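You operate a simulated robot arm through the tools that you are given. There is no shell and no other tool. Be economical: measure what you need, move in short steps, check, and stop when the job is done.

You are at the controls of a simulated robot arm. One attempt, no reset.

TASK
Brake the grey disc, then press both its strips flat with the puck.
Fine: brake slider at ON before pressing, and leave it there. Use the brown puck alone. Put the puck back.
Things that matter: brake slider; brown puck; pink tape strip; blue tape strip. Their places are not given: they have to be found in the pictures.

It is judged by the outcome, as a careful person would: the job done as asked, and still so three seconds after it is handed in. It fails if anything else is knocked over, pushed out of place, dropped, spilled or broken.

THE ROBOT
A 7-joint arm with a two-finger parallel gripper, fixed in place. Base frame: the origin is at the foot of the arm, x ahead of it, y to its left, z up; the work surface is at about z = 0.76. Units: m, rad, N and s.
With the tool pointing down near the work surface it reaches from about 0.2 to 0.68 m from the base axis. Its first joint turns from -1.152 to 1.152 rad. Payload 2.4 kg.
The tool frame sits at the grasp point between the pads (the TCP): z along the fingers, y along the line on which they close. The tips reach 0.03 m beyond it. Largest opening 0.094 m; finger width 0.028, thickness 0.01; the body of the gripper, 0.05 by 0.096 m, starts 0.055 m behind the TCP.
Orientation is told as [roll, pitch, yaw] about the base's x, y, z axes, in that order, counted from this pose: with the fingers straight down and closing along the base's y, the tool's x points along the base's -x, its y along +y and its z along -z.

THE INTERFACE
- The arm moves only by the tool servo_tool. Its argument "plan" is a list that holds one entry, the list of rows, each a list of 7 numbers: the finger opening in m, from 0 to 0.094, then the shift along the tool's x, y, z in m, then the turn, a rotation vector about the tool's x, y, z in rad. In form: [[[gripper, tx, ty, tz, ax, ay, az], ...]]. A call has 1 to 10 rows; each row shifts and turns the commanded pose from where the row before left it, along the tool's axes as they then stand. A row lasts 0.2 s, in which the tool goes at most 0.05 m and 0.15 rad; a call with a longer step from one row to the next is refused whole, and so is a gripper value outside its range. Where a pose cannot be reached the arm comes as near as it can. A force on the tool above 40 N (or 10 N above the force at the start of the call, whichever is more), or a blocked arm, ends the call early, and 0.2 s more pass. Each finger travels about 0.153 m/s and halts on what it meets, pressing with about 35 N; the grip force reading is that of the motor and also rises with nothing between the fingers. The clock runs only during rows and for 0.2 s after the last one: add rows that do not move to give the fingers time. The reply holds the time, the measured pose of the TCP, the force on the tool along the base axes, the opening and the grip force, in the units named above and with some noise.
- Cameras (640 x 400 px; columns grow to the right, rows downward): "scene" is fixed at [0.0422, 0.4817, 1.4596]; the picture's right is [-0.71, -0.71, 0.00], its down [-0.40, 0.40, -0.83] and it looks along [0.58, -0.58, -0.56] (base axes); focal length 366 px, centre (320, 200). "wrist" rides on the gripper at [-0.037, 0, -0.058] in the tool frame; the picture's right is [0.00, -1.00, 0.00], its down [0.97, 0.00, -0.24] and it looks along [0.24, 0.00, 0.97] (tool axes); focal length 218 px, centre (320, 200).
- snapshot(camera): a new picture of that camera. The clock stands still meanwhile.
- locate(camera, pixels): there is no depth. For up to 12 entries [column, row, z] of the newest picture of that camera ("zoom" is the newest enlarged one), the place [x, y] in the base frame at which the ray of that pixel passes the height z, good to about 0.002 m, but the place of the scene camera against the robot may be out by one fixed shift of up to 0.018 m in any direction. The clock stands still meanwhile.
- inspect(camera, box): a new picture of the part [left, top, right, bottom] of that camera's present view, enlarged. The clock stands still meanwhile.
- finish_job(): hands the job in; it is judged then, once.

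Work in short steps. Measure before you move; look again where a grasp or a placing could have gone wrong, and mend it. You have 80 turns and 46 pictures in all, those below and enlarged ones among them. Open the gripper and draw the arm clear of the work before you hand the job in, unless the task says otherwise; then end with one line.

The tools are called after ">>>" as a command line: name --argument value ..., lists and objects as JSON in quotes. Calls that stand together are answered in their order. servo_tool: Moves the arm, as the interface text tells. Its arguments: {"type":"object","properties":{"plan":{"type":"array","items":{"type":"array","items":{"type":"array","items":{"type":"number"}}}}},"required":["plan"]} The other tools are called the same way: snapshot (camera) takes a picture; locate (camera, pixels) gives the place at which the rays of pixels pass given heights; inspect (camera, box) takes an enlarged picture of a part of a camera's view; finish_job () hands the job in.

At the start:

```text
t: 0.0
ee_pos: [0.4532, -0.0012, 1.0563]
ee_rot: [0.0, -0.001, 0.001]
contact_force: [0.0, -0.3, 0.7]
finger_gap: 0.0941
gripper_force: 0.1
```

scene: 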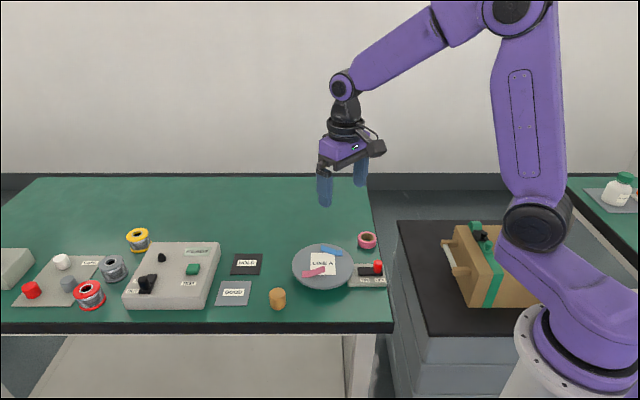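
wrist: 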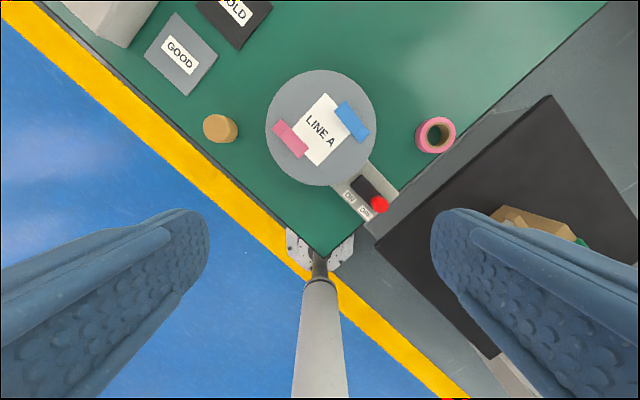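

The wrist picture shows the disc at about (320,128), the brake slider's red knob at (380,205), and the puck at (220,128). I'll enlarge both views to read the slider labels and see the shapes.

>>> inspect --camera "wrist" --box '[180, 50, 480, 238]'

>>> inspect --camera "scene" --box '[240, 220, 416, 330]'

>>> locate --camera "wrist" --pixels '[[320, 128, 0.78], [380, 205, 0.79], [220, 125, 0.8], [290, 139, 0.785], [351, 121, 0.785], [222, 135, 0.76]]'

```text
2.13 times, centred on (330, 144) of wrist
```

zoom: 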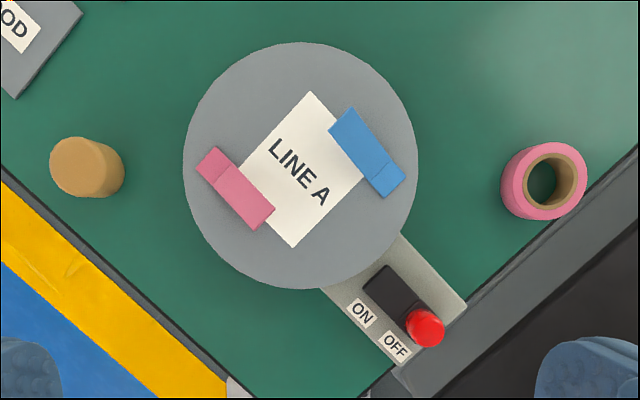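

```text
3.64 times, centred on (328, 275) of scene
```

zoom: 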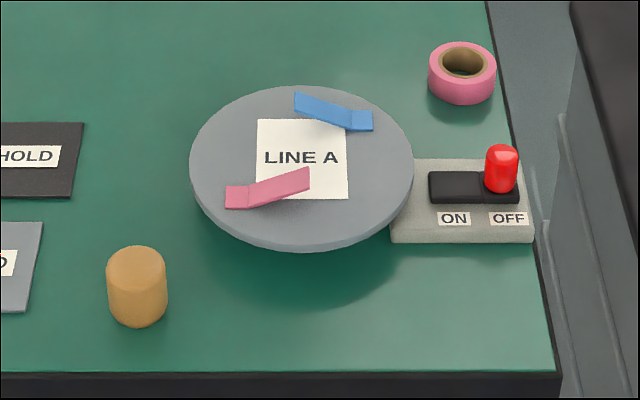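

```text
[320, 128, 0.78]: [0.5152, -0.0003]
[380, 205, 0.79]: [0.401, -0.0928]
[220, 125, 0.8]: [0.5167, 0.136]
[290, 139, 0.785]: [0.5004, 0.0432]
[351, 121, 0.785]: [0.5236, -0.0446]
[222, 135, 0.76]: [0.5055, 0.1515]
```

The knob is at OFF; ON lies along about (+x,+y). I'll go lower for a second view, so that I can triangulate heights.

>>> servo_tool --plan '[[[0.094, 0.01, -0.01, 0.035, 0, 0, 0], [0.094, 0.01, -0.01, 0.035, 0, 0, 0], [0.094, 0.01, -0.01, 0.036, 0, 0, 0], [0.094, 0, 0, 0, 0, 0, 0]]]'

>>> snapshot --camera "wrist"

```text
t: 1.0
ee_pos: [0.4217, -0.0297, 0.9493]
ee_rot: [-0.001, 0.0, -0.001]
contact_force: [-0.2, -0.9, 0.2]
finger_gap: 0.0939
gripper_force: 0.0
```

```text
41 pictures are left
```

wrist: 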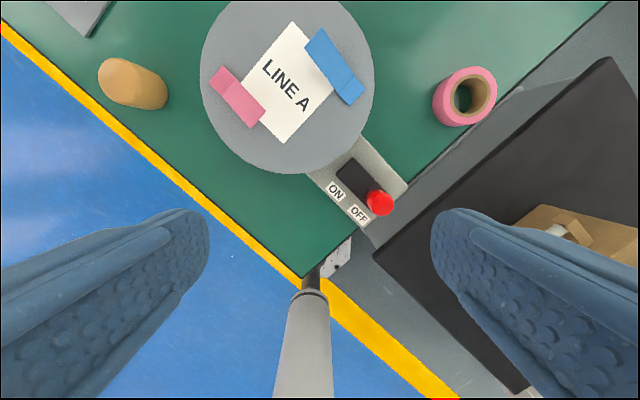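

Triangulating the paper corners gives a disc top of z≈0.795. I'll locate the slider slot, labels, knob and puck in this view.

>>> inspect --camera "wrist" --box '[290, 120, 434, 210]'

>>> locate --camera "wrist" --pixels '[[380, 203, 0.8], [336, 192, 0.775], [359, 213, 0.775], [307, 176, 0.775], [408, 186, 0.775], [120, 75, 0.8], [120, 75, 0.81], [288, 86, 0.795], [238, 97, 0.797], [335, 65, 0.797]]'

```text
4.44 times, centred on (362, 165) of wrist
```

zoom: 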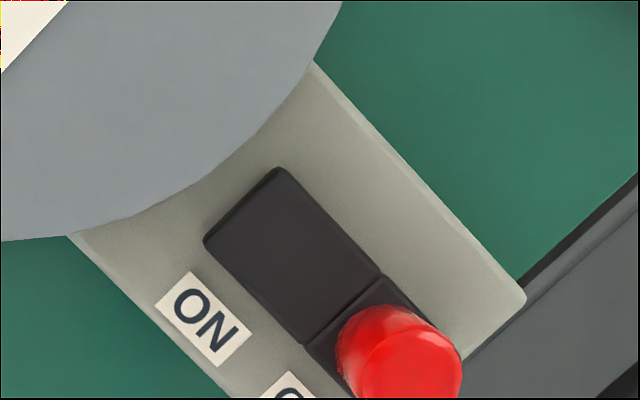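

```text
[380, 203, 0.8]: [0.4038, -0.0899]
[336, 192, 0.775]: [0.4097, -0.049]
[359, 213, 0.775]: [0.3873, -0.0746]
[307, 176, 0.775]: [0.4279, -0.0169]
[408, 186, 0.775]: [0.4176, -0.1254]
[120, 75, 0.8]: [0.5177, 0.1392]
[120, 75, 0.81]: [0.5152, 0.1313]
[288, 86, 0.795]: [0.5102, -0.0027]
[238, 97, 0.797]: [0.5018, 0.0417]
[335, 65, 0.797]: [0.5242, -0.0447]
```

The labels sit about 0.034 m apart along (0.66, 0.75), with the knob near (0.404,-0.090). I'll close the fingers, move behind the knob at height, and yaw so the finger face points along the slide.

>>> servo_tool --plan '[[[0.05, 0.016, -0.031, 0, 0, 0, 0], [0.0, 0.016, -0.031, 0, 0, 0, 0], [0.0, 0.016, -0.032, 0, 0, 0, 0], [0, 0, 0, 0, 0, 0, 0.144], [0, 0, 0, 0, 0, 0, 0.144], [0, 0, 0, 0, 0, 0, 0.144], [0, 0, 0, 0, 0, 0, 0.144], [0, 0, 0, 0, 0, 0, 0.144], [0, 0, 0, 0, 0, 0, 0]]]'

>>> snapshot --camera "wrist"

```text
t: 3.0
ee_pos: [0.376, -0.1245, 0.9498]
ee_rot: [0.0, 0.0, -0.723]
contact_force: [0.3, -0.2, -0.4]
finger_gap: 0.0
gripper_force: 33.0
```

```text
39 pictures are left
```

wrist: 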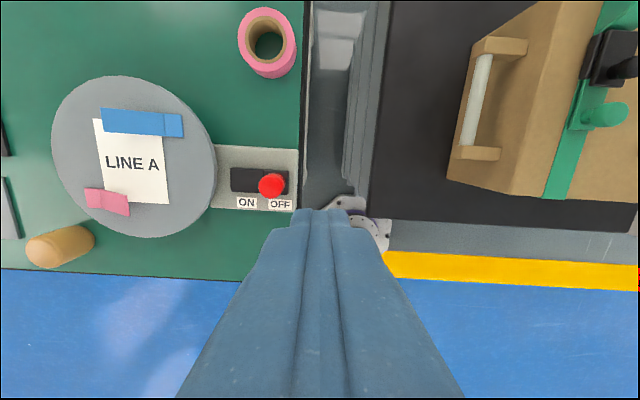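

The slide now runs horizontally in the picture, with the knob at (271,186). I'll measure it against the TCP.

>>> locate --camera "wrist" --pixels '[[271, 186, 0.81], [271, 186, 0.8], [280, 204, 0.775], [246, 202, 0.775], [298, 210, 0.77], [297, 150, 0.775], [232, 180, 0.777], [288, 182, 0.777]]'

>>> inspect --camera "wrist" --box '[200, 130, 328, 210]'

```text
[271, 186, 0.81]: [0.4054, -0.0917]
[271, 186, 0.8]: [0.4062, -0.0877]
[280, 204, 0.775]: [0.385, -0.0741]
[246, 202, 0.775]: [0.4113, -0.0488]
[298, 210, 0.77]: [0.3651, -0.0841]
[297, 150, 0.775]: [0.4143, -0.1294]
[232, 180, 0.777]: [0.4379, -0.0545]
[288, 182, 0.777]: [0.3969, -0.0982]
```

```text
5.00 times, centred on (264, 170) of wrist
```

zoom: 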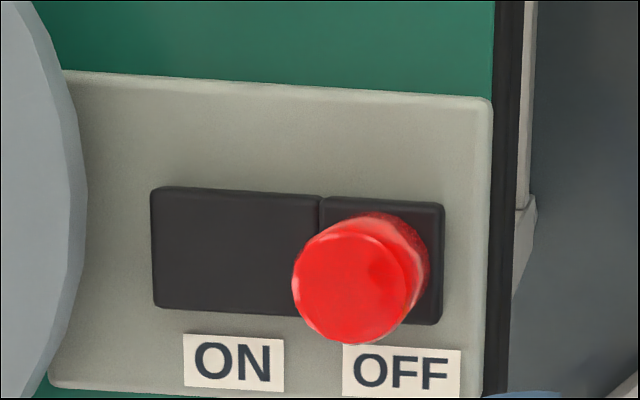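

The knob centre is about (0.405,-0.089), some 0.046 m ahead along the tool's y. I'll trim the yaw and go down to a tip height of about 0.79.

>>> servo_tool --plan '[[[0, 0.003, 0, 0.035, 0, 0, 0.05], [0, 0, 0, 0.035, 0, 0, 0], [0, 0, 0, 0.035, 0, 0, 0], [0, 0, 0, 0.025, 0, 0, 0], [0, 0, 0, 0, 0, 0, 0]]]'

>>> inspect --camera "scene" --box '[280, 200, 440, 300]'

```text
t: 4.2
ee_pos: [0.3718, -0.1239, 0.8216]
ee_rot: [-0.001, 0.001, -0.771]
contact_force: [0.4, 0.0, -0.5]
finger_gap: 0.0001
gripper_force: 32.9
```

```text
4.00 times, centred on (360, 250) of scene
```

zoom: 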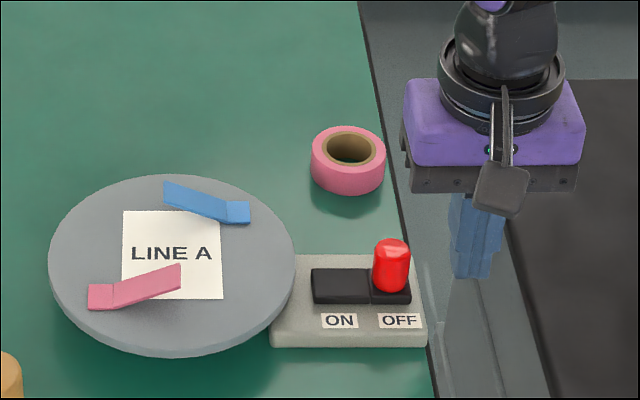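

The tips are level with the knob and in line with it. I'll push along the tool's y in small steps, stopping a little short first.

>>> servo_tool --plan '[[[0, 0, 0.012, 0, 0, 0, 0], [0, 0, 0.01, 0, 0, 0, 0], [0, 0, 0.008, 0, 0, 0, 0], [0, 0, 0.008, 0, 0, 0, 0], [0, 0, 0.008, 0, 0, 0, 0], [0, 0, 0.006, 0, 0, 0, 0], [0, 0, 0, 0, 0, 0, 0]]]'

>>> inspect --camera "scene" --box '[280, 200, 440, 300]'

```text
t: 5.8
ee_pos: [0.41, -0.0855, 0.8199]
ee_rot: [0.0, 0.001, -0.77]
contact_force: [0.3, -1.5, 0.9]
finger_gap: 0.0005
gripper_force: 33.3
```

```text
4.00 times, centred on (360, 250) of scene
```

zoom: 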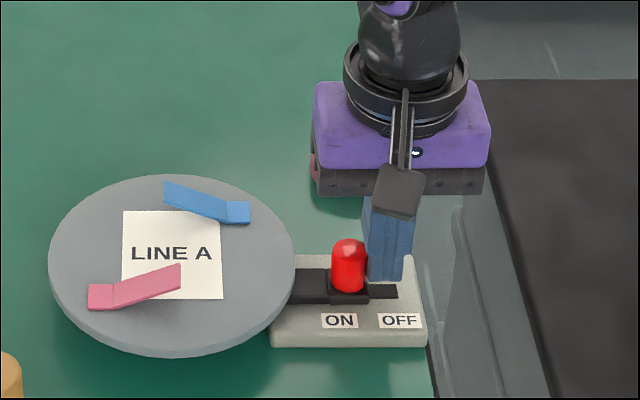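

The knob is nearly at ON (348 against the label's 340). I'll push on in small steps and watch for the end stop.

>>> servo_tool --plan '[[[0, 0, 0.003, 0, 0, 0, 0], [0, 0, 0.003, 0, 0, 0, 0], [0, 0, 0.002, 0, 0, 0, 0], [0, 0, 0, 0, 0, 0, 0]]]'

>>> inspect --camera "scene" --box '[280, 200, 440, 300]'

```text
t: 6.5
ee_pos: [0.409, -0.0851, 0.8206]
ee_rot: [-0.004, 0.01, -0.785]
contact_force: [-3.5, -5.9, 2.8]
finger_gap: 0.0001
gripper_force: 33.0
stopped in row 3: the force on the tool passed its limit (the readings are from after the stop); the commanded pose is now the measured one
```

```text
4.00 times, centred on (360, 250) of scene
```

zoom: 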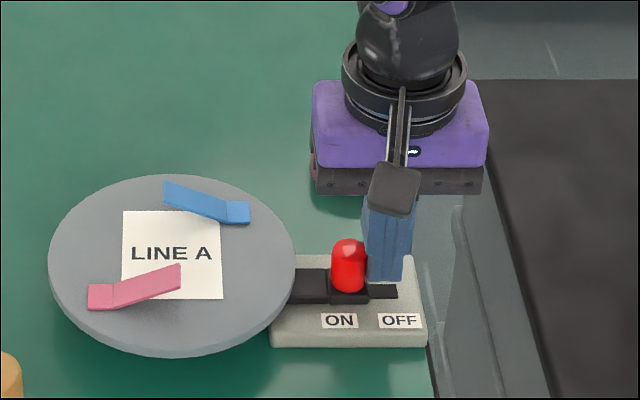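

The knob has met its end stop at ON (centred on it, allowing for parallax). I'll back off, rise, and turn back to zero yaw.

>>> servo_tool --plan '[[[0, 0, -0.01, 0, 0, 0, 0], [0, 0, -0.01, 0, 0, 0, 0], [0, 0, 0, -0.04, 0, 0, 0], [0, 0, 0, -0.04, 0, 0, 0], [0, 0, 0, -0.04, 0, 0, -0.13], [0, 0, 0, -0.03, 0, 0, -0.131], [0.03, 0, 0, 0, 0, 0, -0.131], [0.06, 0, 0, 0, 0, 0, -0.131], [0.07, 0, 0, 0, 0, 0, -0.131], [0.07, 0, 0, 0, 0, 0, -0.131]]]'

```text
t: 8.7
ee_pos: [0.3975, -0.0981, 0.971]
ee_rot: [0.004, 0.007, 0.006]
contact_force: [-0.8, 0.5, 0.4]
finger_gap: 0.07
gripper_force: 0.0
```

Now I'll move over to the puck at about (0.517,0.137), staying high, and look.

>>> servo_tool --plan '[[[0.07, -0.015, 0.039, 0, 0, 0, 0], [0.07, -0.015, 0.039, 0, 0, 0, 0], [0.07, -0.015, 0.039, 0, 0, 0, 0], [0.07, -0.015, 0.039, 0, 0, 0, 0], [0.07, -0.015, 0.039, 0, 0, 0, 0], [0.07, -0.015, 0.039, 0, 0, 0, 0], [0.07, 0, 0, 0, -0.004, -0.007, 0], [0.07, 0, 0, 0, 0, 0, 0]]]'

>>> snapshot --camera "wrist"

```text
t: 10.4
ee_pos: [0.4875, 0.1362, 0.9686]
ee_rot: [0.006, 0.001, 0.002]
contact_force: [0.5, 0.4, -0.1]
finger_gap: 0.0701
gripper_force: 0.1
```

```text
34 pictures are left
```

wrist: 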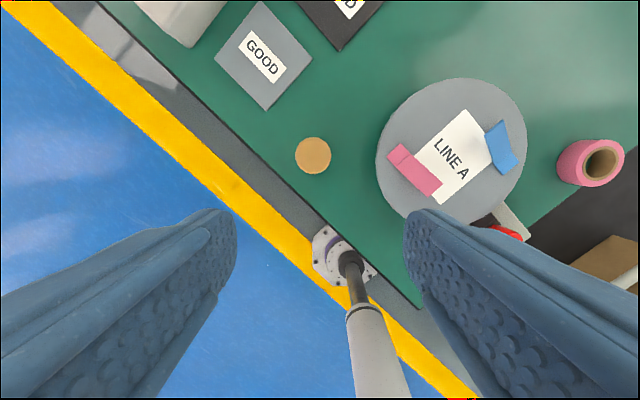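

The puck shows nearly end-on at (313,155), with the strips on the disc at (415,170) and (500,146). I'll locate all of them.

>>> locate --camera "wrist" --pixels '[[313, 155, 0.8], [295, 155, 0.8], [331, 155, 0.8], [313, 155, 0.76], [390, 152, 0.797], [404, 150, 0.797], [441, 184, 0.797], [425, 199, 0.797], [488, 132, 0.797], [504, 121, 0.797], [518, 157, 0.797], [503, 172, 0.797]]'

>>> inspect --camera "wrist" --box '[370, 70, 546, 180]'

>>> inspect --camera "scene" --box '[256, 230, 368, 300]'

```text
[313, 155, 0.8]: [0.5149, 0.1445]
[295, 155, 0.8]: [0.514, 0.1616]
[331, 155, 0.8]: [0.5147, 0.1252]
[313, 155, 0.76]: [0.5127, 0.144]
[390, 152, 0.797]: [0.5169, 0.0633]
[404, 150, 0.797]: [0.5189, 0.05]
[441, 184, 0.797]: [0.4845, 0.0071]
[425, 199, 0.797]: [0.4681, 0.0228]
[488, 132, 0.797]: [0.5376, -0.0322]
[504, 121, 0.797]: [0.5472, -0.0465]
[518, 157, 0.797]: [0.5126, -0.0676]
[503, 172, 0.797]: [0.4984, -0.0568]
```

```text
3.64 times, centred on (458, 125) of wrist
```

zoom: 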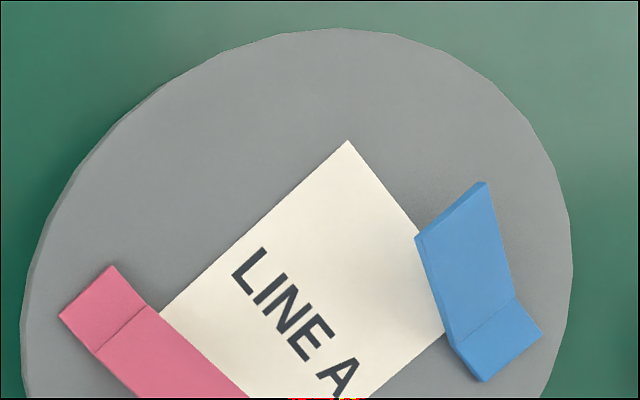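

```text
5.71 times, centred on (312, 265) of scene
```

zoom: 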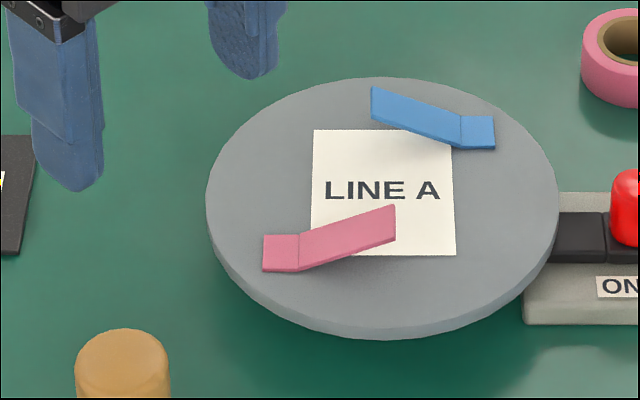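

The puck is at (0.5145,0.1435), about 0.036 m across and high. I'll yaw +0.82 so that the fingers will later straddle the strips crosswise, and centre over the puck.

>>> servo_tool --plan '[[[0.07, -0.027, 0.0073, 0, 0.006, 0, 0], [0.07, 0, 0, 0, 0, 0, -0.137], [0.07, 0, 0, 0, 0, 0, -0.137], [0.07, 0, 0, 0, 0, 0, -0.137], [0.07, 0, 0, 0, 0, 0, -0.137], [0.07, 0, 0, 0, 0, 0, -0.137], [0.07, 0, 0, 0, 0, 0, -0.137], [0.07, 0, 0, 0.03, 0, 0, 0], [0.07, 0, 0, 0.03, 0, 0, 0], [0.07, 0, 0, 0, 0, 0, 0]]]'

>>> snapshot --camera "wrist"

```text
t: 12.7
ee_pos: [0.5134, 0.143, 0.9088]
ee_rot: [0.001, 0.0, 0.825]
contact_force: [0.0, 0.7, 0.3]
finger_gap: 0.0698
gripper_force: 0.0
```

```text
31 pictures are left
```

wrist: 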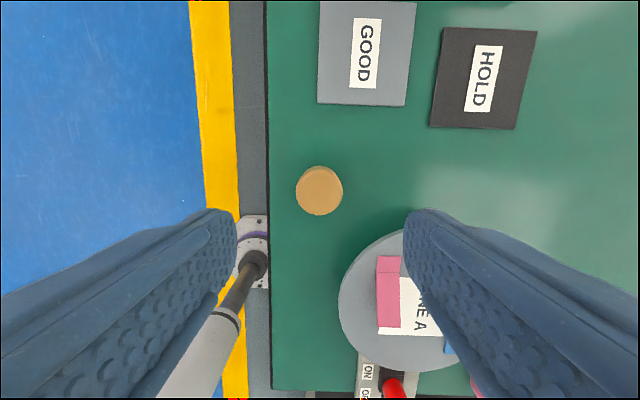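

>>> locate --camera "wrist" --pixels '[[319, 192, 0.797], [319, 192, 0.79], [320, 180, 0.76], [296, 192, 0.797], [343, 192, 0.797]]'

>>> inspect --camera "wrist" --box '[280, 150, 360, 230]'

```text
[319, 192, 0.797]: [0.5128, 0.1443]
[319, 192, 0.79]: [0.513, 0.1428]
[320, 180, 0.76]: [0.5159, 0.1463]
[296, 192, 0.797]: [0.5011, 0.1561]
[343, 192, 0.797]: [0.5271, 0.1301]
```

```text
5.00 times, centred on (320, 190) of wrist
```

zoom: 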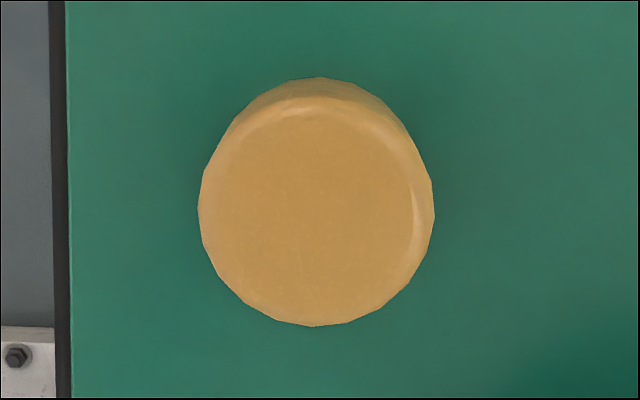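

The puck (0.514,0.144) is centred under the TCP. I'll descend so the tips stay about 0.010 above the table, then close.

>>> servo_tool --plan '[[[0.07, 0, 0, 0.036, 0, 0, 0], [0.07, 0, 0, 0.036, 0, 0, 0], [0.07, 0, 0, 0.036, 0, 0, 0], [0.07, 0, 0, 0, 0, 0, 0], [0.05, 0, 0, 0, 0, 0, 0], [0.03, 0, 0, 0, 0, 0, 0], [0.02, 0, 0, 0, 0, 0, 0], [0.02, 0, 0, 0, 0, 0, 0]]]'

>>> inspect --camera "scene" --box '[200, 220, 344, 310]'

```text
t: 14.4
ee_pos: [0.5127, 0.1419, 0.8017]
ee_rot: [0.002, 0.002, 0.825]
contact_force: [0.4, 0.1, 0.0]
finger_gap: 0.037
gripper_force: 35.4
```

```text
4.44 times, centred on (272, 265) of scene
```

zoom: 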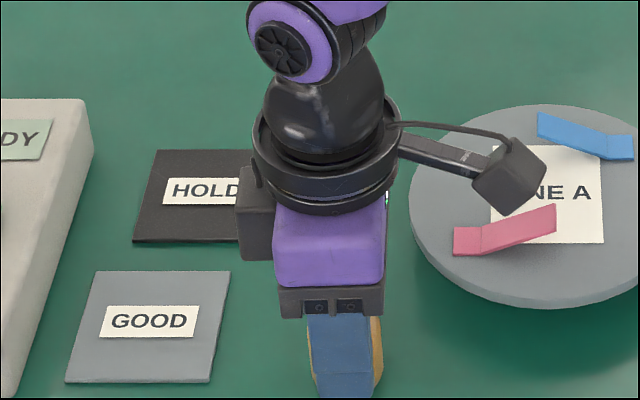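

The puck is held (gap 0.037), with its bottom about 0.042 below the TCP. I'll lift, travel to above the pink strip, and look.

>>> servo_tool --plan '[[[0.02, 0, 0, -0.03, 0, 0, 0], [0.02, 0, 0, -0.04, 0, 0, 0], [0.02, 0, 0, -0.04, 0, 0, 0], [0.02, 0.022, -0.015, 0, 0, 0, 0], [0.02, 0.022, -0.015, 0, 0, 0, 0], [0.02, 0.022, -0.015, 0, 0, 0, 0], [0.02, 0.022, -0.0145, 0, 0, 0, 0], [0.02, 0, 0, 0, 0, 0, 0]]]'

>>> snapshot --camera "wrist"

>>> inspect --camera "scene" --box '[240, 180, 400, 300]'

```text
t: 16.2
ee_pos: [0.4982, 0.0365, 0.9129]
ee_rot: [0.0, 0.001, 0.827]
contact_force: [-0.8, -0.5, 1.4]
finger_gap: 0.0199
gripper_force: 0.1
```

```text
28 pictures are left
```

wrist: 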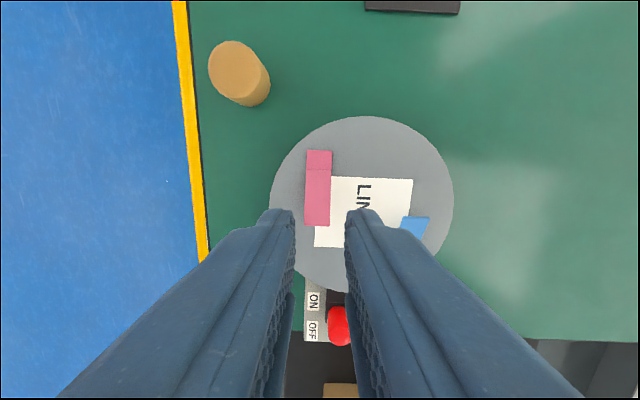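

```text
3.33 times, centred on (320, 240) of scene
```

zoom: 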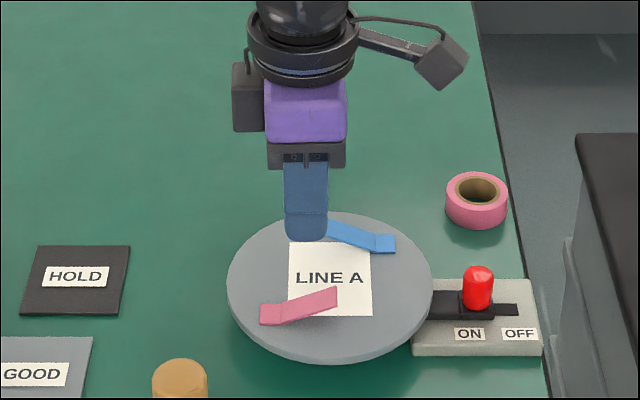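

The puck slipped out (gap 0.020) but stands upright at (238,73). I'll measure it, and use this view for the strips.

>>> locate --camera "wrist" --pixels '[[238, 68, 0.797], [247, 88, 0.76], [319, 150, 0.797], [318, 171, 0.797], [317, 226, 0.797], [317, 226, 0.81], [362, 203, 0.795], [415, 223, 0.797]]'

>>> inspect --camera "wrist" --box '[190, 20, 350, 240]'

```text
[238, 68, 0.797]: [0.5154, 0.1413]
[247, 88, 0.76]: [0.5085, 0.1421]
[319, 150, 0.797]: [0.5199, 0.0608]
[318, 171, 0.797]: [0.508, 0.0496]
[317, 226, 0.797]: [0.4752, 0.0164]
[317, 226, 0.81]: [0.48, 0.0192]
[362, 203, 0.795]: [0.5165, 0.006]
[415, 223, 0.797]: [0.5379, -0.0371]
```

```text
1.82 times, centred on (270, 130) of wrist
```

zoom: 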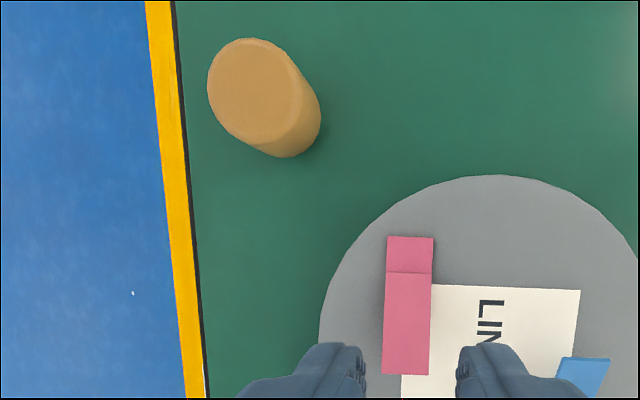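

The puck stands at about (0.514,0.143), practically unmoved. I'll go back over it, opened up, and grip it lower.

>>> servo_tool --plan '[[[0.07, -0.022, 0.015, 0, 0, 0, 0], [0.07, -0.022, 0.015, 0, 0, 0, 0], [0.07, -0.022, 0.015, 0, 0, 0, 0], [0.07, -0.023, 0.0157, 0, 0, 0, 0], [0.07, 0, 0, 0, 0, 0, 0]]]'

>>> snapshot --camera "wrist"

```text
t: 17.4
ee_pos: [0.5149, 0.1439, 0.9121]
ee_rot: [0.001, 0.002, 0.823]
contact_force: [-0.5, 0.3, -0.2]
finger_gap: 0.0701
gripper_force: 0.1
```

```text
25 pictures are left
```

wrist: 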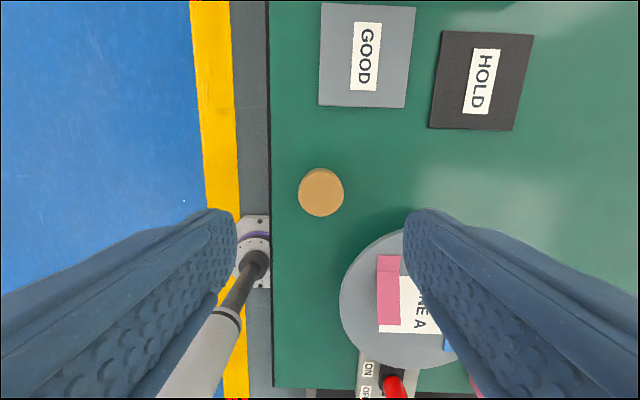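

The puck is centred at (321,192). I'll go down to TCP 0.795, close fully, and test-lift by 0.015.

>>> servo_tool --plan '[[[0.07, 0, 0, 0.04, 0, 0, 0], [0.07, 0, 0, 0.04, 0, 0, 0], [0.07, 0, 0, 0.037, 0, 0, 0], [0.05, 0, 0, 0, 0, 0, 0], [0.02, 0, 0, 0, 0, 0, 0], [0.0, 0, 0, 0, 0, 0, 0], [0.0, 0, 0, 0, 0, 0, 0], [0.0, 0, 0, 0, 0, 0, 0]]]'

>>> servo_tool --plan '[[[0.0, 0, 0, -0.008, 0, 0, 0], [0.0, 0, 0, -0.008, 0, 0, 0], [0.0, 0, 0, 0, 0, 0, 0], [0.0, 0, 0, 0, 0, 0, 0]]]'

>>> snapshot --camera "wrist"

```text
t: 19.2
ee_pos: [0.513, 0.1446, 0.7937]
ee_rot: [0.003, 0.001, 0.824]
contact_force: [0.1, -0.4, 0.2]
finger_gap: 0.0367
gripper_force: 34.8
```

```text
t: 20.2
ee_pos: [0.5128, 0.1448, 0.8112]
ee_rot: [0.002, 0.002, 0.823]
contact_force: [1.6, -0.2, -0.9]
finger_gap: 0.0371
gripper_force: 35.2
```

```text
24 pictures are left
```

wrist: 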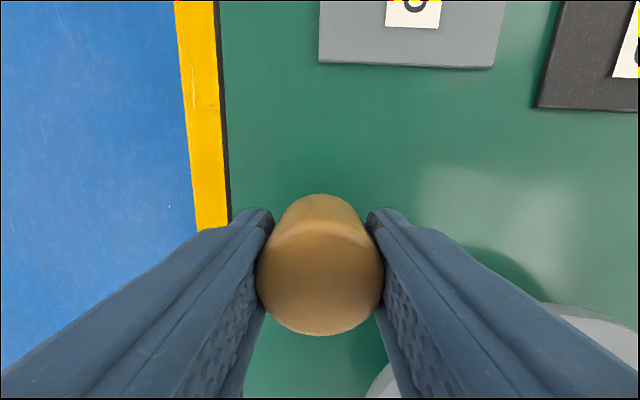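

The puck seems held. I'll lift on and check in the scene view.

>>> servo_tool --plan '[[[0.0, 0, 0, -0.02, 0, 0, 0], [0.0, 0, 0, -0.02, 0, 0, 0], [0.0, 0, 0, -0.02, 0, 0, 0], [0.0, 0, 0, -0.02, 0, 0, 0], [0.0, 0, 0, 0, 0, 0, 0]]]'

>>> inspect --camera "scene" --box '[220, 180, 380, 300]'

```text
t: 21.4
ee_pos: [0.5133, 0.1443, 0.8917]
ee_rot: [0.001, 0.003, 0.823]
contact_force: [-0.3, 0.8, 0.0]
finger_gap: 0.0365
gripper_force: 35.1
```

```text
3.33 times, centred on (300, 240) of scene
```

zoom: 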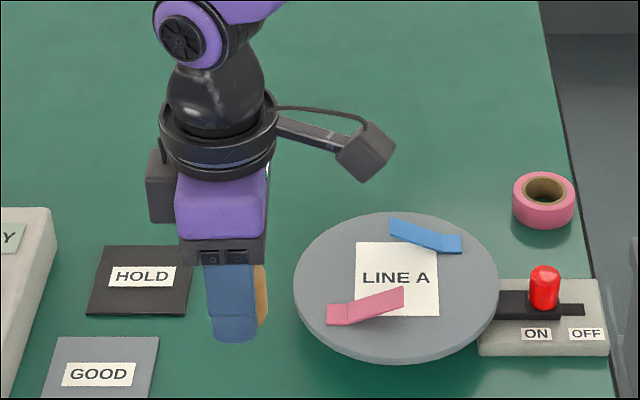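

The puck is held and hidden behind the near finger. I'll carry it to above the pink flap's centre, (0.492,0.033).

>>> servo_tool --plan '[[[0.0, 0.024, -0.015, 0, 0, 0, 0], [0.0, 0.024, -0.015, 0, 0, 0, 0], [0.0, 0.024, -0.015, 0, 0, 0, 0], [0.0, 0.024, -0.015, 0, 0, 0, 0], [0.0, 0, 0, 0, 0, 0, 0]]]'

>>> snapshot --camera "wrist"

>>> inspect --camera "scene" --box '[220, 180, 380, 300]'

```text
t: 22.6
ee_pos: [0.4927, 0.0333, 0.8919]
ee_rot: [0.003, 0.001, 0.824]
contact_force: [-0.9, -0.9, -1.4]
finger_gap: 0.0366
gripper_force: 35.3
```

```text
22 pictures are left
```

wrist: 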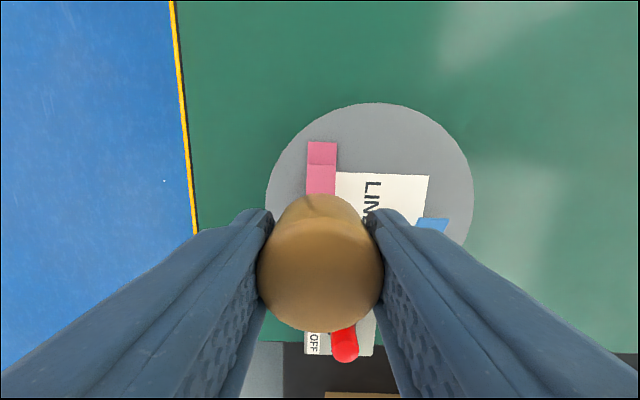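

```text
3.33 times, centred on (300, 240) of scene
```

zoom: 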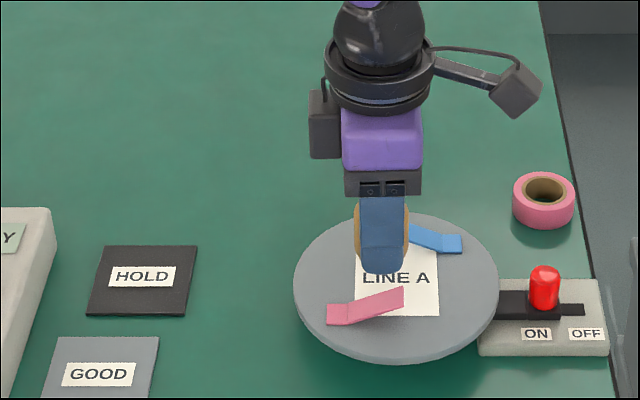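

The pink strip (col 321) lines up with the puck. I'll lower to just above the flap's base level and read the force.

>>> servo_tool --plan '[[[0.0, 0, 0, 0.02, 0, 0, 0], [0.0, 0, 0, 0.015, 0, 0, 0], [0.0, 0, 0, 0.01, 0, 0, 0], [0.0, 0, 0, 0.005, 0, 0, 0], [0.0, 0, 0, 0.004, 0, 0, 0], [0.0, 0, 0, 0, 0, 0, 0]]]'

>>> inspect --camera "scene" --box '[260, 220, 372, 304]'

```text
t: 24.1
ee_pos: [0.4915, 0.0335, 0.8361]
ee_rot: [0.0, 0.0, 0.824]
contact_force: [-0.8, -0.1, -1.6]
finger_gap: 0.0368
gripper_force: 35.4
```

```text
4.76 times, centred on (316, 262) of scene
```

zoom: 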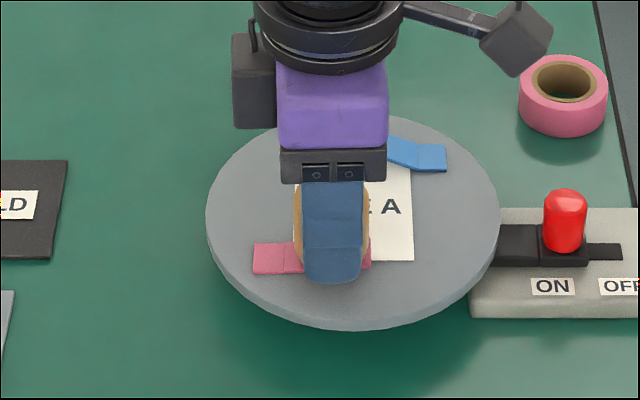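

The flap has already been bent down, with little force so far. I'll press on in 2 mm steps until a real contact force shows.

>>> servo_tool --plan '[[[0.0, 0, 0, 0.002, 0, 0, 0], [0.0, 0, 0, 0.002, 0, 0, 0], [0.0, 0, 0, 0, 0, 0, 0]]]'

```text
t: 24.9
ee_pos: [0.493, 0.0332, 0.8344]
ee_rot: [-0.001, 0.0, 0.824]
contact_force: [-3.8, 0.4, 10.7]
finger_gap: 0.0367
gripper_force: 34.8
```

There's contact at 10.7 N. I'll press 2 mm more, hold, then lift and look.

>>> servo_tool --plan '[[[0.0, 0, 0, 0.002, 0, 0, 0], [0.0, 0, 0, 0, 0, 0, 0], [0.0, 0, 0, 0, 0, 0, 0]]]'

>>> servo_tool --plan '[[[0.0, 0, 0, -0.01, 0, 0, 0], [0.0, 0, 0, -0.03, 0, 0, 0], [0.0, 0, 0, -0.02, 0, 0, 0], [0.0, 0, 0, 0, 0, 0, 0]]]'

>>> inspect --camera "scene" --box '[260, 220, 372, 304]'

```text
t: 25.6
ee_pos: [0.4933, 0.033, 0.8304]
ee_rot: [-0.001, -0.001, 0.825]
contact_force: [-4.5, 1.8, 22.3]
finger_gap: 0.0367
gripper_force: 35.1
```

```text
t: 26.6
ee_pos: [0.4926, 0.032, 0.891]
ee_rot: [0.003, 0.002, 0.824]
contact_force: [-0.9, -0.5, -0.2]
finger_gap: 0.0366
gripper_force: 35.3
```

```text
4.76 times, centred on (316, 262) of scene
```

zoom: 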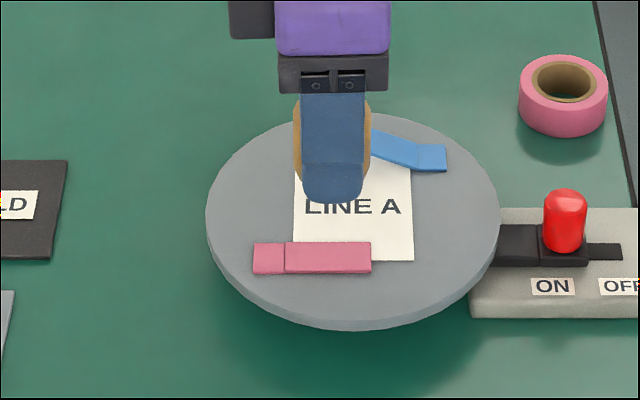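

The pink strip lies flat and the disc hasn't turned. Next I'll move to above the blue flap, estimated centre (0.527,-0.040), and check.

>>> servo_tool --plan '[[[0.0, 0.0098, -0.0247, 0, 0, 0, 0], [0.0, 0.0098, -0.0247, 0, 0, 0, 0], [0.0, 0.0098, -0.0247, 0, 0, 0, 0], [0.0, 0, 0, 0, 0, 0, 0]]]'

>>> snapshot --camera "wrist"

>>> inspect --camera "scene" --box '[260, 220, 372, 304]'

```text
t: 27.6
ee_pos: [0.5257, -0.041, 0.889]
ee_rot: [0.003, 0.003, 0.824]
contact_force: [-0.2, -0.1, -1.0]
finger_gap: 0.0364
gripper_force: 35.2
```

```text
18 pictures are left
```

wrist: 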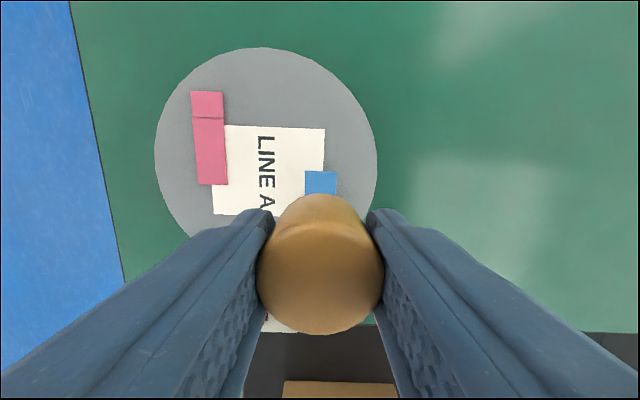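

```text
4.76 times, centred on (316, 262) of scene
```

zoom: 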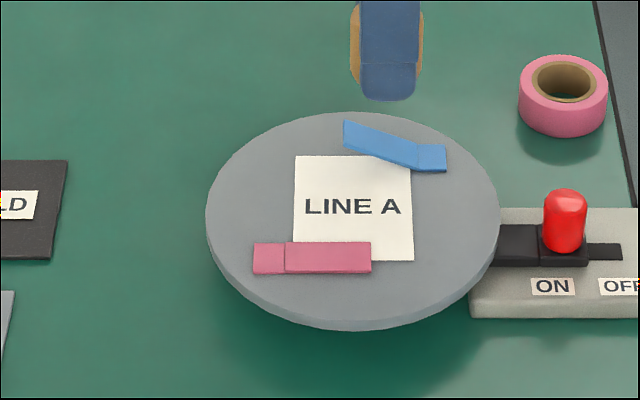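

The blue free edge is at (321,171), laterally centred on the puck. I'll locate it and the pink strip for comparison.

>>> locate --camera "wrist" --pixels '[[321, 171, 0.81], [321, 171, 0.797], [211, 185, 0.797], [208, 118, 0.797], [207, 92, 0.797]]'

```text
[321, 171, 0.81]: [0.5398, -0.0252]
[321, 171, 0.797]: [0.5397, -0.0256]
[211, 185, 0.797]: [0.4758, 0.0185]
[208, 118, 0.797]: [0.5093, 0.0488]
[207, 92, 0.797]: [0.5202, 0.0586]
```

The free edge is at (0.540,-0.0255), so the puck sits over the flap's centre just as it did with pink. I'll press with the same profile.

>>> servo_tool --plan '[[[0.0, 0, 0, 0.02, 0, 0, 0], [0.0, 0, 0, 0.015, 0, 0, 0], [0.0, 0, 0, 0.01, 0, 0, 0], [0.0, 0, 0, 0.005, 0, 0, 0], [0.0, 0, 0, 0.004, 0, 0, 0], [0.0, 0, 0, 0.002, 0, 0, 0], [0.0, 0, 0, 0.002, 0, 0, 0], [0.0, 0, 0, 0, 0, 0, 0]]]'

```text
t: 29.4
ee_pos: [0.5261, -0.0378, 0.8325]
ee_rot: [0.001, 0.001, 0.824]
contact_force: [0.5, -0.4, -1.5]
finger_gap: 0.0366
gripper_force: 35.0
```

There's no load yet at 0.8325, so I'll continue in 2 mm steps.

>>> servo_tool --plan '[[[0.0, 0, 0, 0.002, 0, 0, 0], [0.0, 0, 0, 0, 0, 0, 0]]]'

```text
t: 30.1
ee_pos: [0.5258, -0.0383, 0.8319]
ee_rot: [0.0, 0.001, 0.824]
contact_force: [-2.8, 0.2, 15.4]
finger_gap: 0.0363
gripper_force: 35.3
```

Contact, at 15.4 N. I'll press 2 mm more and hold, then lift and look.

>>> servo_tool --plan '[[[0.0, 0, 0, 0.0015, 0, 0, 0], [0.0, 0, 0, 0, 0, 0, 0], [0.0, 0, 0, 0, 0, 0, 0]]]'

>>> servo_tool --plan '[[[0.0, 0, 0, -0.01, 0, 0, 0], [0.0, 0, 0, -0.03, 0, 0, 0], [0.0, 0, 0, -0.03, 0, 0, 0], [0.0, 0, 0, 0, 0, 0, 0]]]'

>>> inspect --camera "scene" --box '[260, 220, 372, 304]'

```text
t: 30.9
ee_pos: [0.5273, -0.0389, 0.8306]
ee_rot: [-0.001, -0.002, 0.824]
contact_force: [0.2, -0.1, 22.6]
finger_gap: 0.0367
gripper_force: 34.6
```

```text
t: 31.9
ee_pos: [0.526, -0.0385, 0.9003]
ee_rot: [0.003, 0.002, 0.824]
contact_force: [0.7, 0.7, -0.3]
finger_gap: 0.0365
gripper_force: 34.6
```

```text
4.76 times, centred on (316, 262) of scene
```

zoom: 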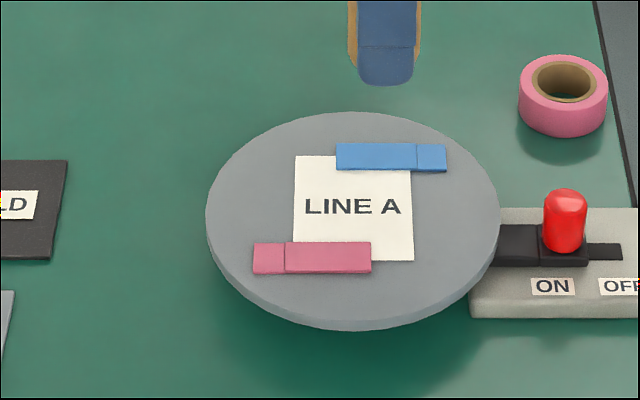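

Both strips lie flat and the slider is at ON. I'll carry the puck back to its place at (0.513,0.1445).

>>> servo_tool --plan '[[[0.0, -0.0251, 0.0268, 0, 0, 0, 0], [0.0, -0.0251, 0.0268, 0, 0, 0, 0], [0.0, -0.0251, 0.0268, 0, 0, 0, 0], [0.0, -0.0251, 0.0268, 0, 0, 0, 0], [0.0, -0.0249, 0.0268, 0, 0, 0, 0], [0.0, 0, 0, 0, 0, 0, 0]]]'

```text
t: 33.2
ee_pos: [0.5127, 0.147, 0.9006]
ee_rot: [0.001, 0.002, 0.823]
contact_force: [-0.9, -0.3, -1.0]
finger_gap: 0.0366
gripper_force: 35.4
```

I'm 2 mm over in y, so I'll correct that and lower to just above the table.

>>> servo_tool --plan '[[[0.0, 0.001, -0.0015, 0.03, 0, 0, 0], [0.0, 0, 0, 0.03, 0, 0, 0], [0.0, 0, 0, 0.03, 0, 0, 0], [0.0, 0, 0, 0.012, 0, 0, 0], [0.0, 0, 0, 0.002, 0, 0, 0], [0.0, 0, 0, 0, 0, 0, 0]]]'

```text
t: 34.6
ee_pos: [0.514, 0.1436, 0.7943]
ee_rot: [0.002, 0.001, 0.823]
contact_force: [-0.3, 0.3, -2.1]
finger_gap: 0.0365
gripper_force: 35.3
```

The puck is nearly down, with no contact force yet. I'll lower in 1 mm steps to touch.

>>> servo_tool --plan '[[[0.0, 0, 0, 0.001, 0, 0, 0], [0.0, 0, 0, 0.001, 0, 0, 0], [0.0, 0, 0, 0, 0, 0, 0]]]'

```text
t: 35.5
ee_pos: [0.5128, 0.1435, 0.7941]
ee_rot: [0.002, 0.0, 0.826]
contact_force: [-1.2, -0.4, 7.8]
finger_gap: 0.0362
gripper_force: 34.7
```

The puck is on the table (7.8 N). I'll open and rise straight up.

>>> servo_tool --plan '[[[0.04, 0, 0, 0, 0, 0, 0], [0.06, 0, 0, 0, 0, 0, 0], [0.07, 0, 0, 0, 0, 0, 0], [0.07, 0, 0, -0.03, 0, 0, 0], [0.07, 0, 0, -0.04, 0, 0, 0], [0.07, 0, 0, -0.04, 0, 0, 0], [0.07, 0, 0, -0.04, 0, 0, 0], [0.07, 0, 0, 0, 0, 0, 0]]]'

>>> snapshot --camera "wrist"

>>> snapshot --camera "scene"

```text
t: 37.2
ee_pos: [0.5115, 0.1427, 0.946]
ee_rot: [0.002, 0.002, 0.823]
contact_force: [-0.4, -0.6, 0.7]
finger_gap: 0.0701
gripper_force: 0.0
```

```text
15 pictures are left
```

wrist: 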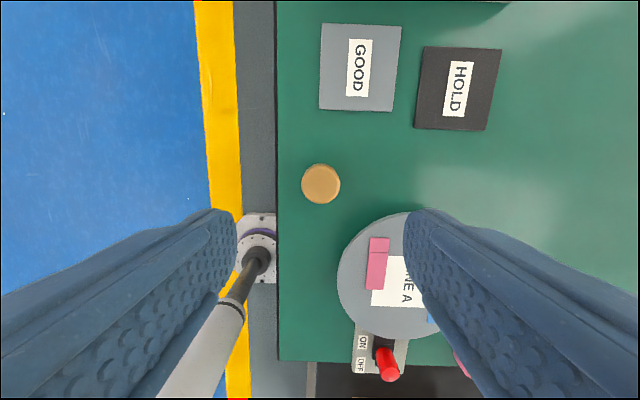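

```text
14 pictures are left
```

scene: 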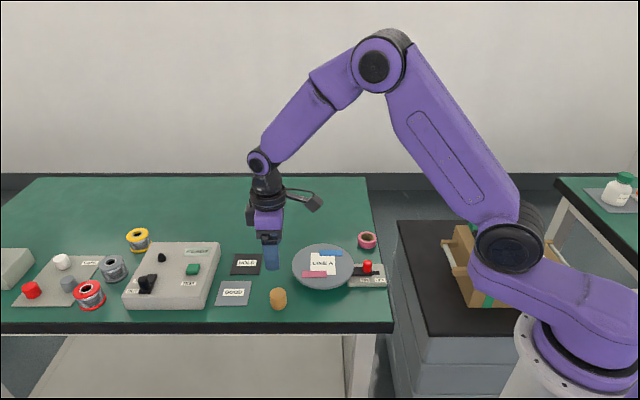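

The puck stands back in its place (scene (278,299), as at the start). I'll rise further and make a last close check of the slider and strips.

>>> servo_tool --plan '[[[0.09, 0, 0, -0.04, 0, 0, 0], [0.09, 0, 0, -0.04, 0, 0, 0], [0.09, 0, 0, -0.02, 0, 0, 0], [0.09, 0, 0, 0, 0, 0, 0]]]'

>>> inspect --camera "scene" --box '[240, 220, 400, 320]'

```text
t: 38.2
ee_pos: [0.5126, 0.1431, 1.0447]
ee_rot: [0.003, 0.001, 0.824]
contact_force: [0.1, 0.5, 0.1]
finger_gap: 0.0897
gripper_force: 0.1
```

```text
4.00 times, centred on (320, 270) of scene
```

zoom: 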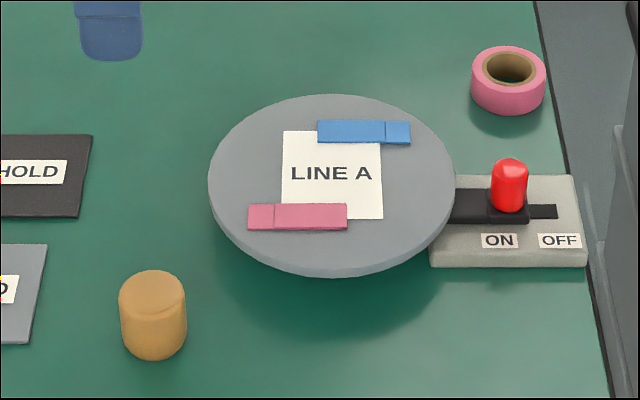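

The slider is at ON, both strips are flat, the puck is back in place and the arm is clear, so I'll hand the job in.

>>> finish_job

```text
The job is handed in.
```

The brake slider is at ON, both the pink and blue strips are pressed flat with the brown puck, and the puck is back in its place. On the first grasp the puck slipped out of the gripper. It stayed upright where it was, and a lower grip held.
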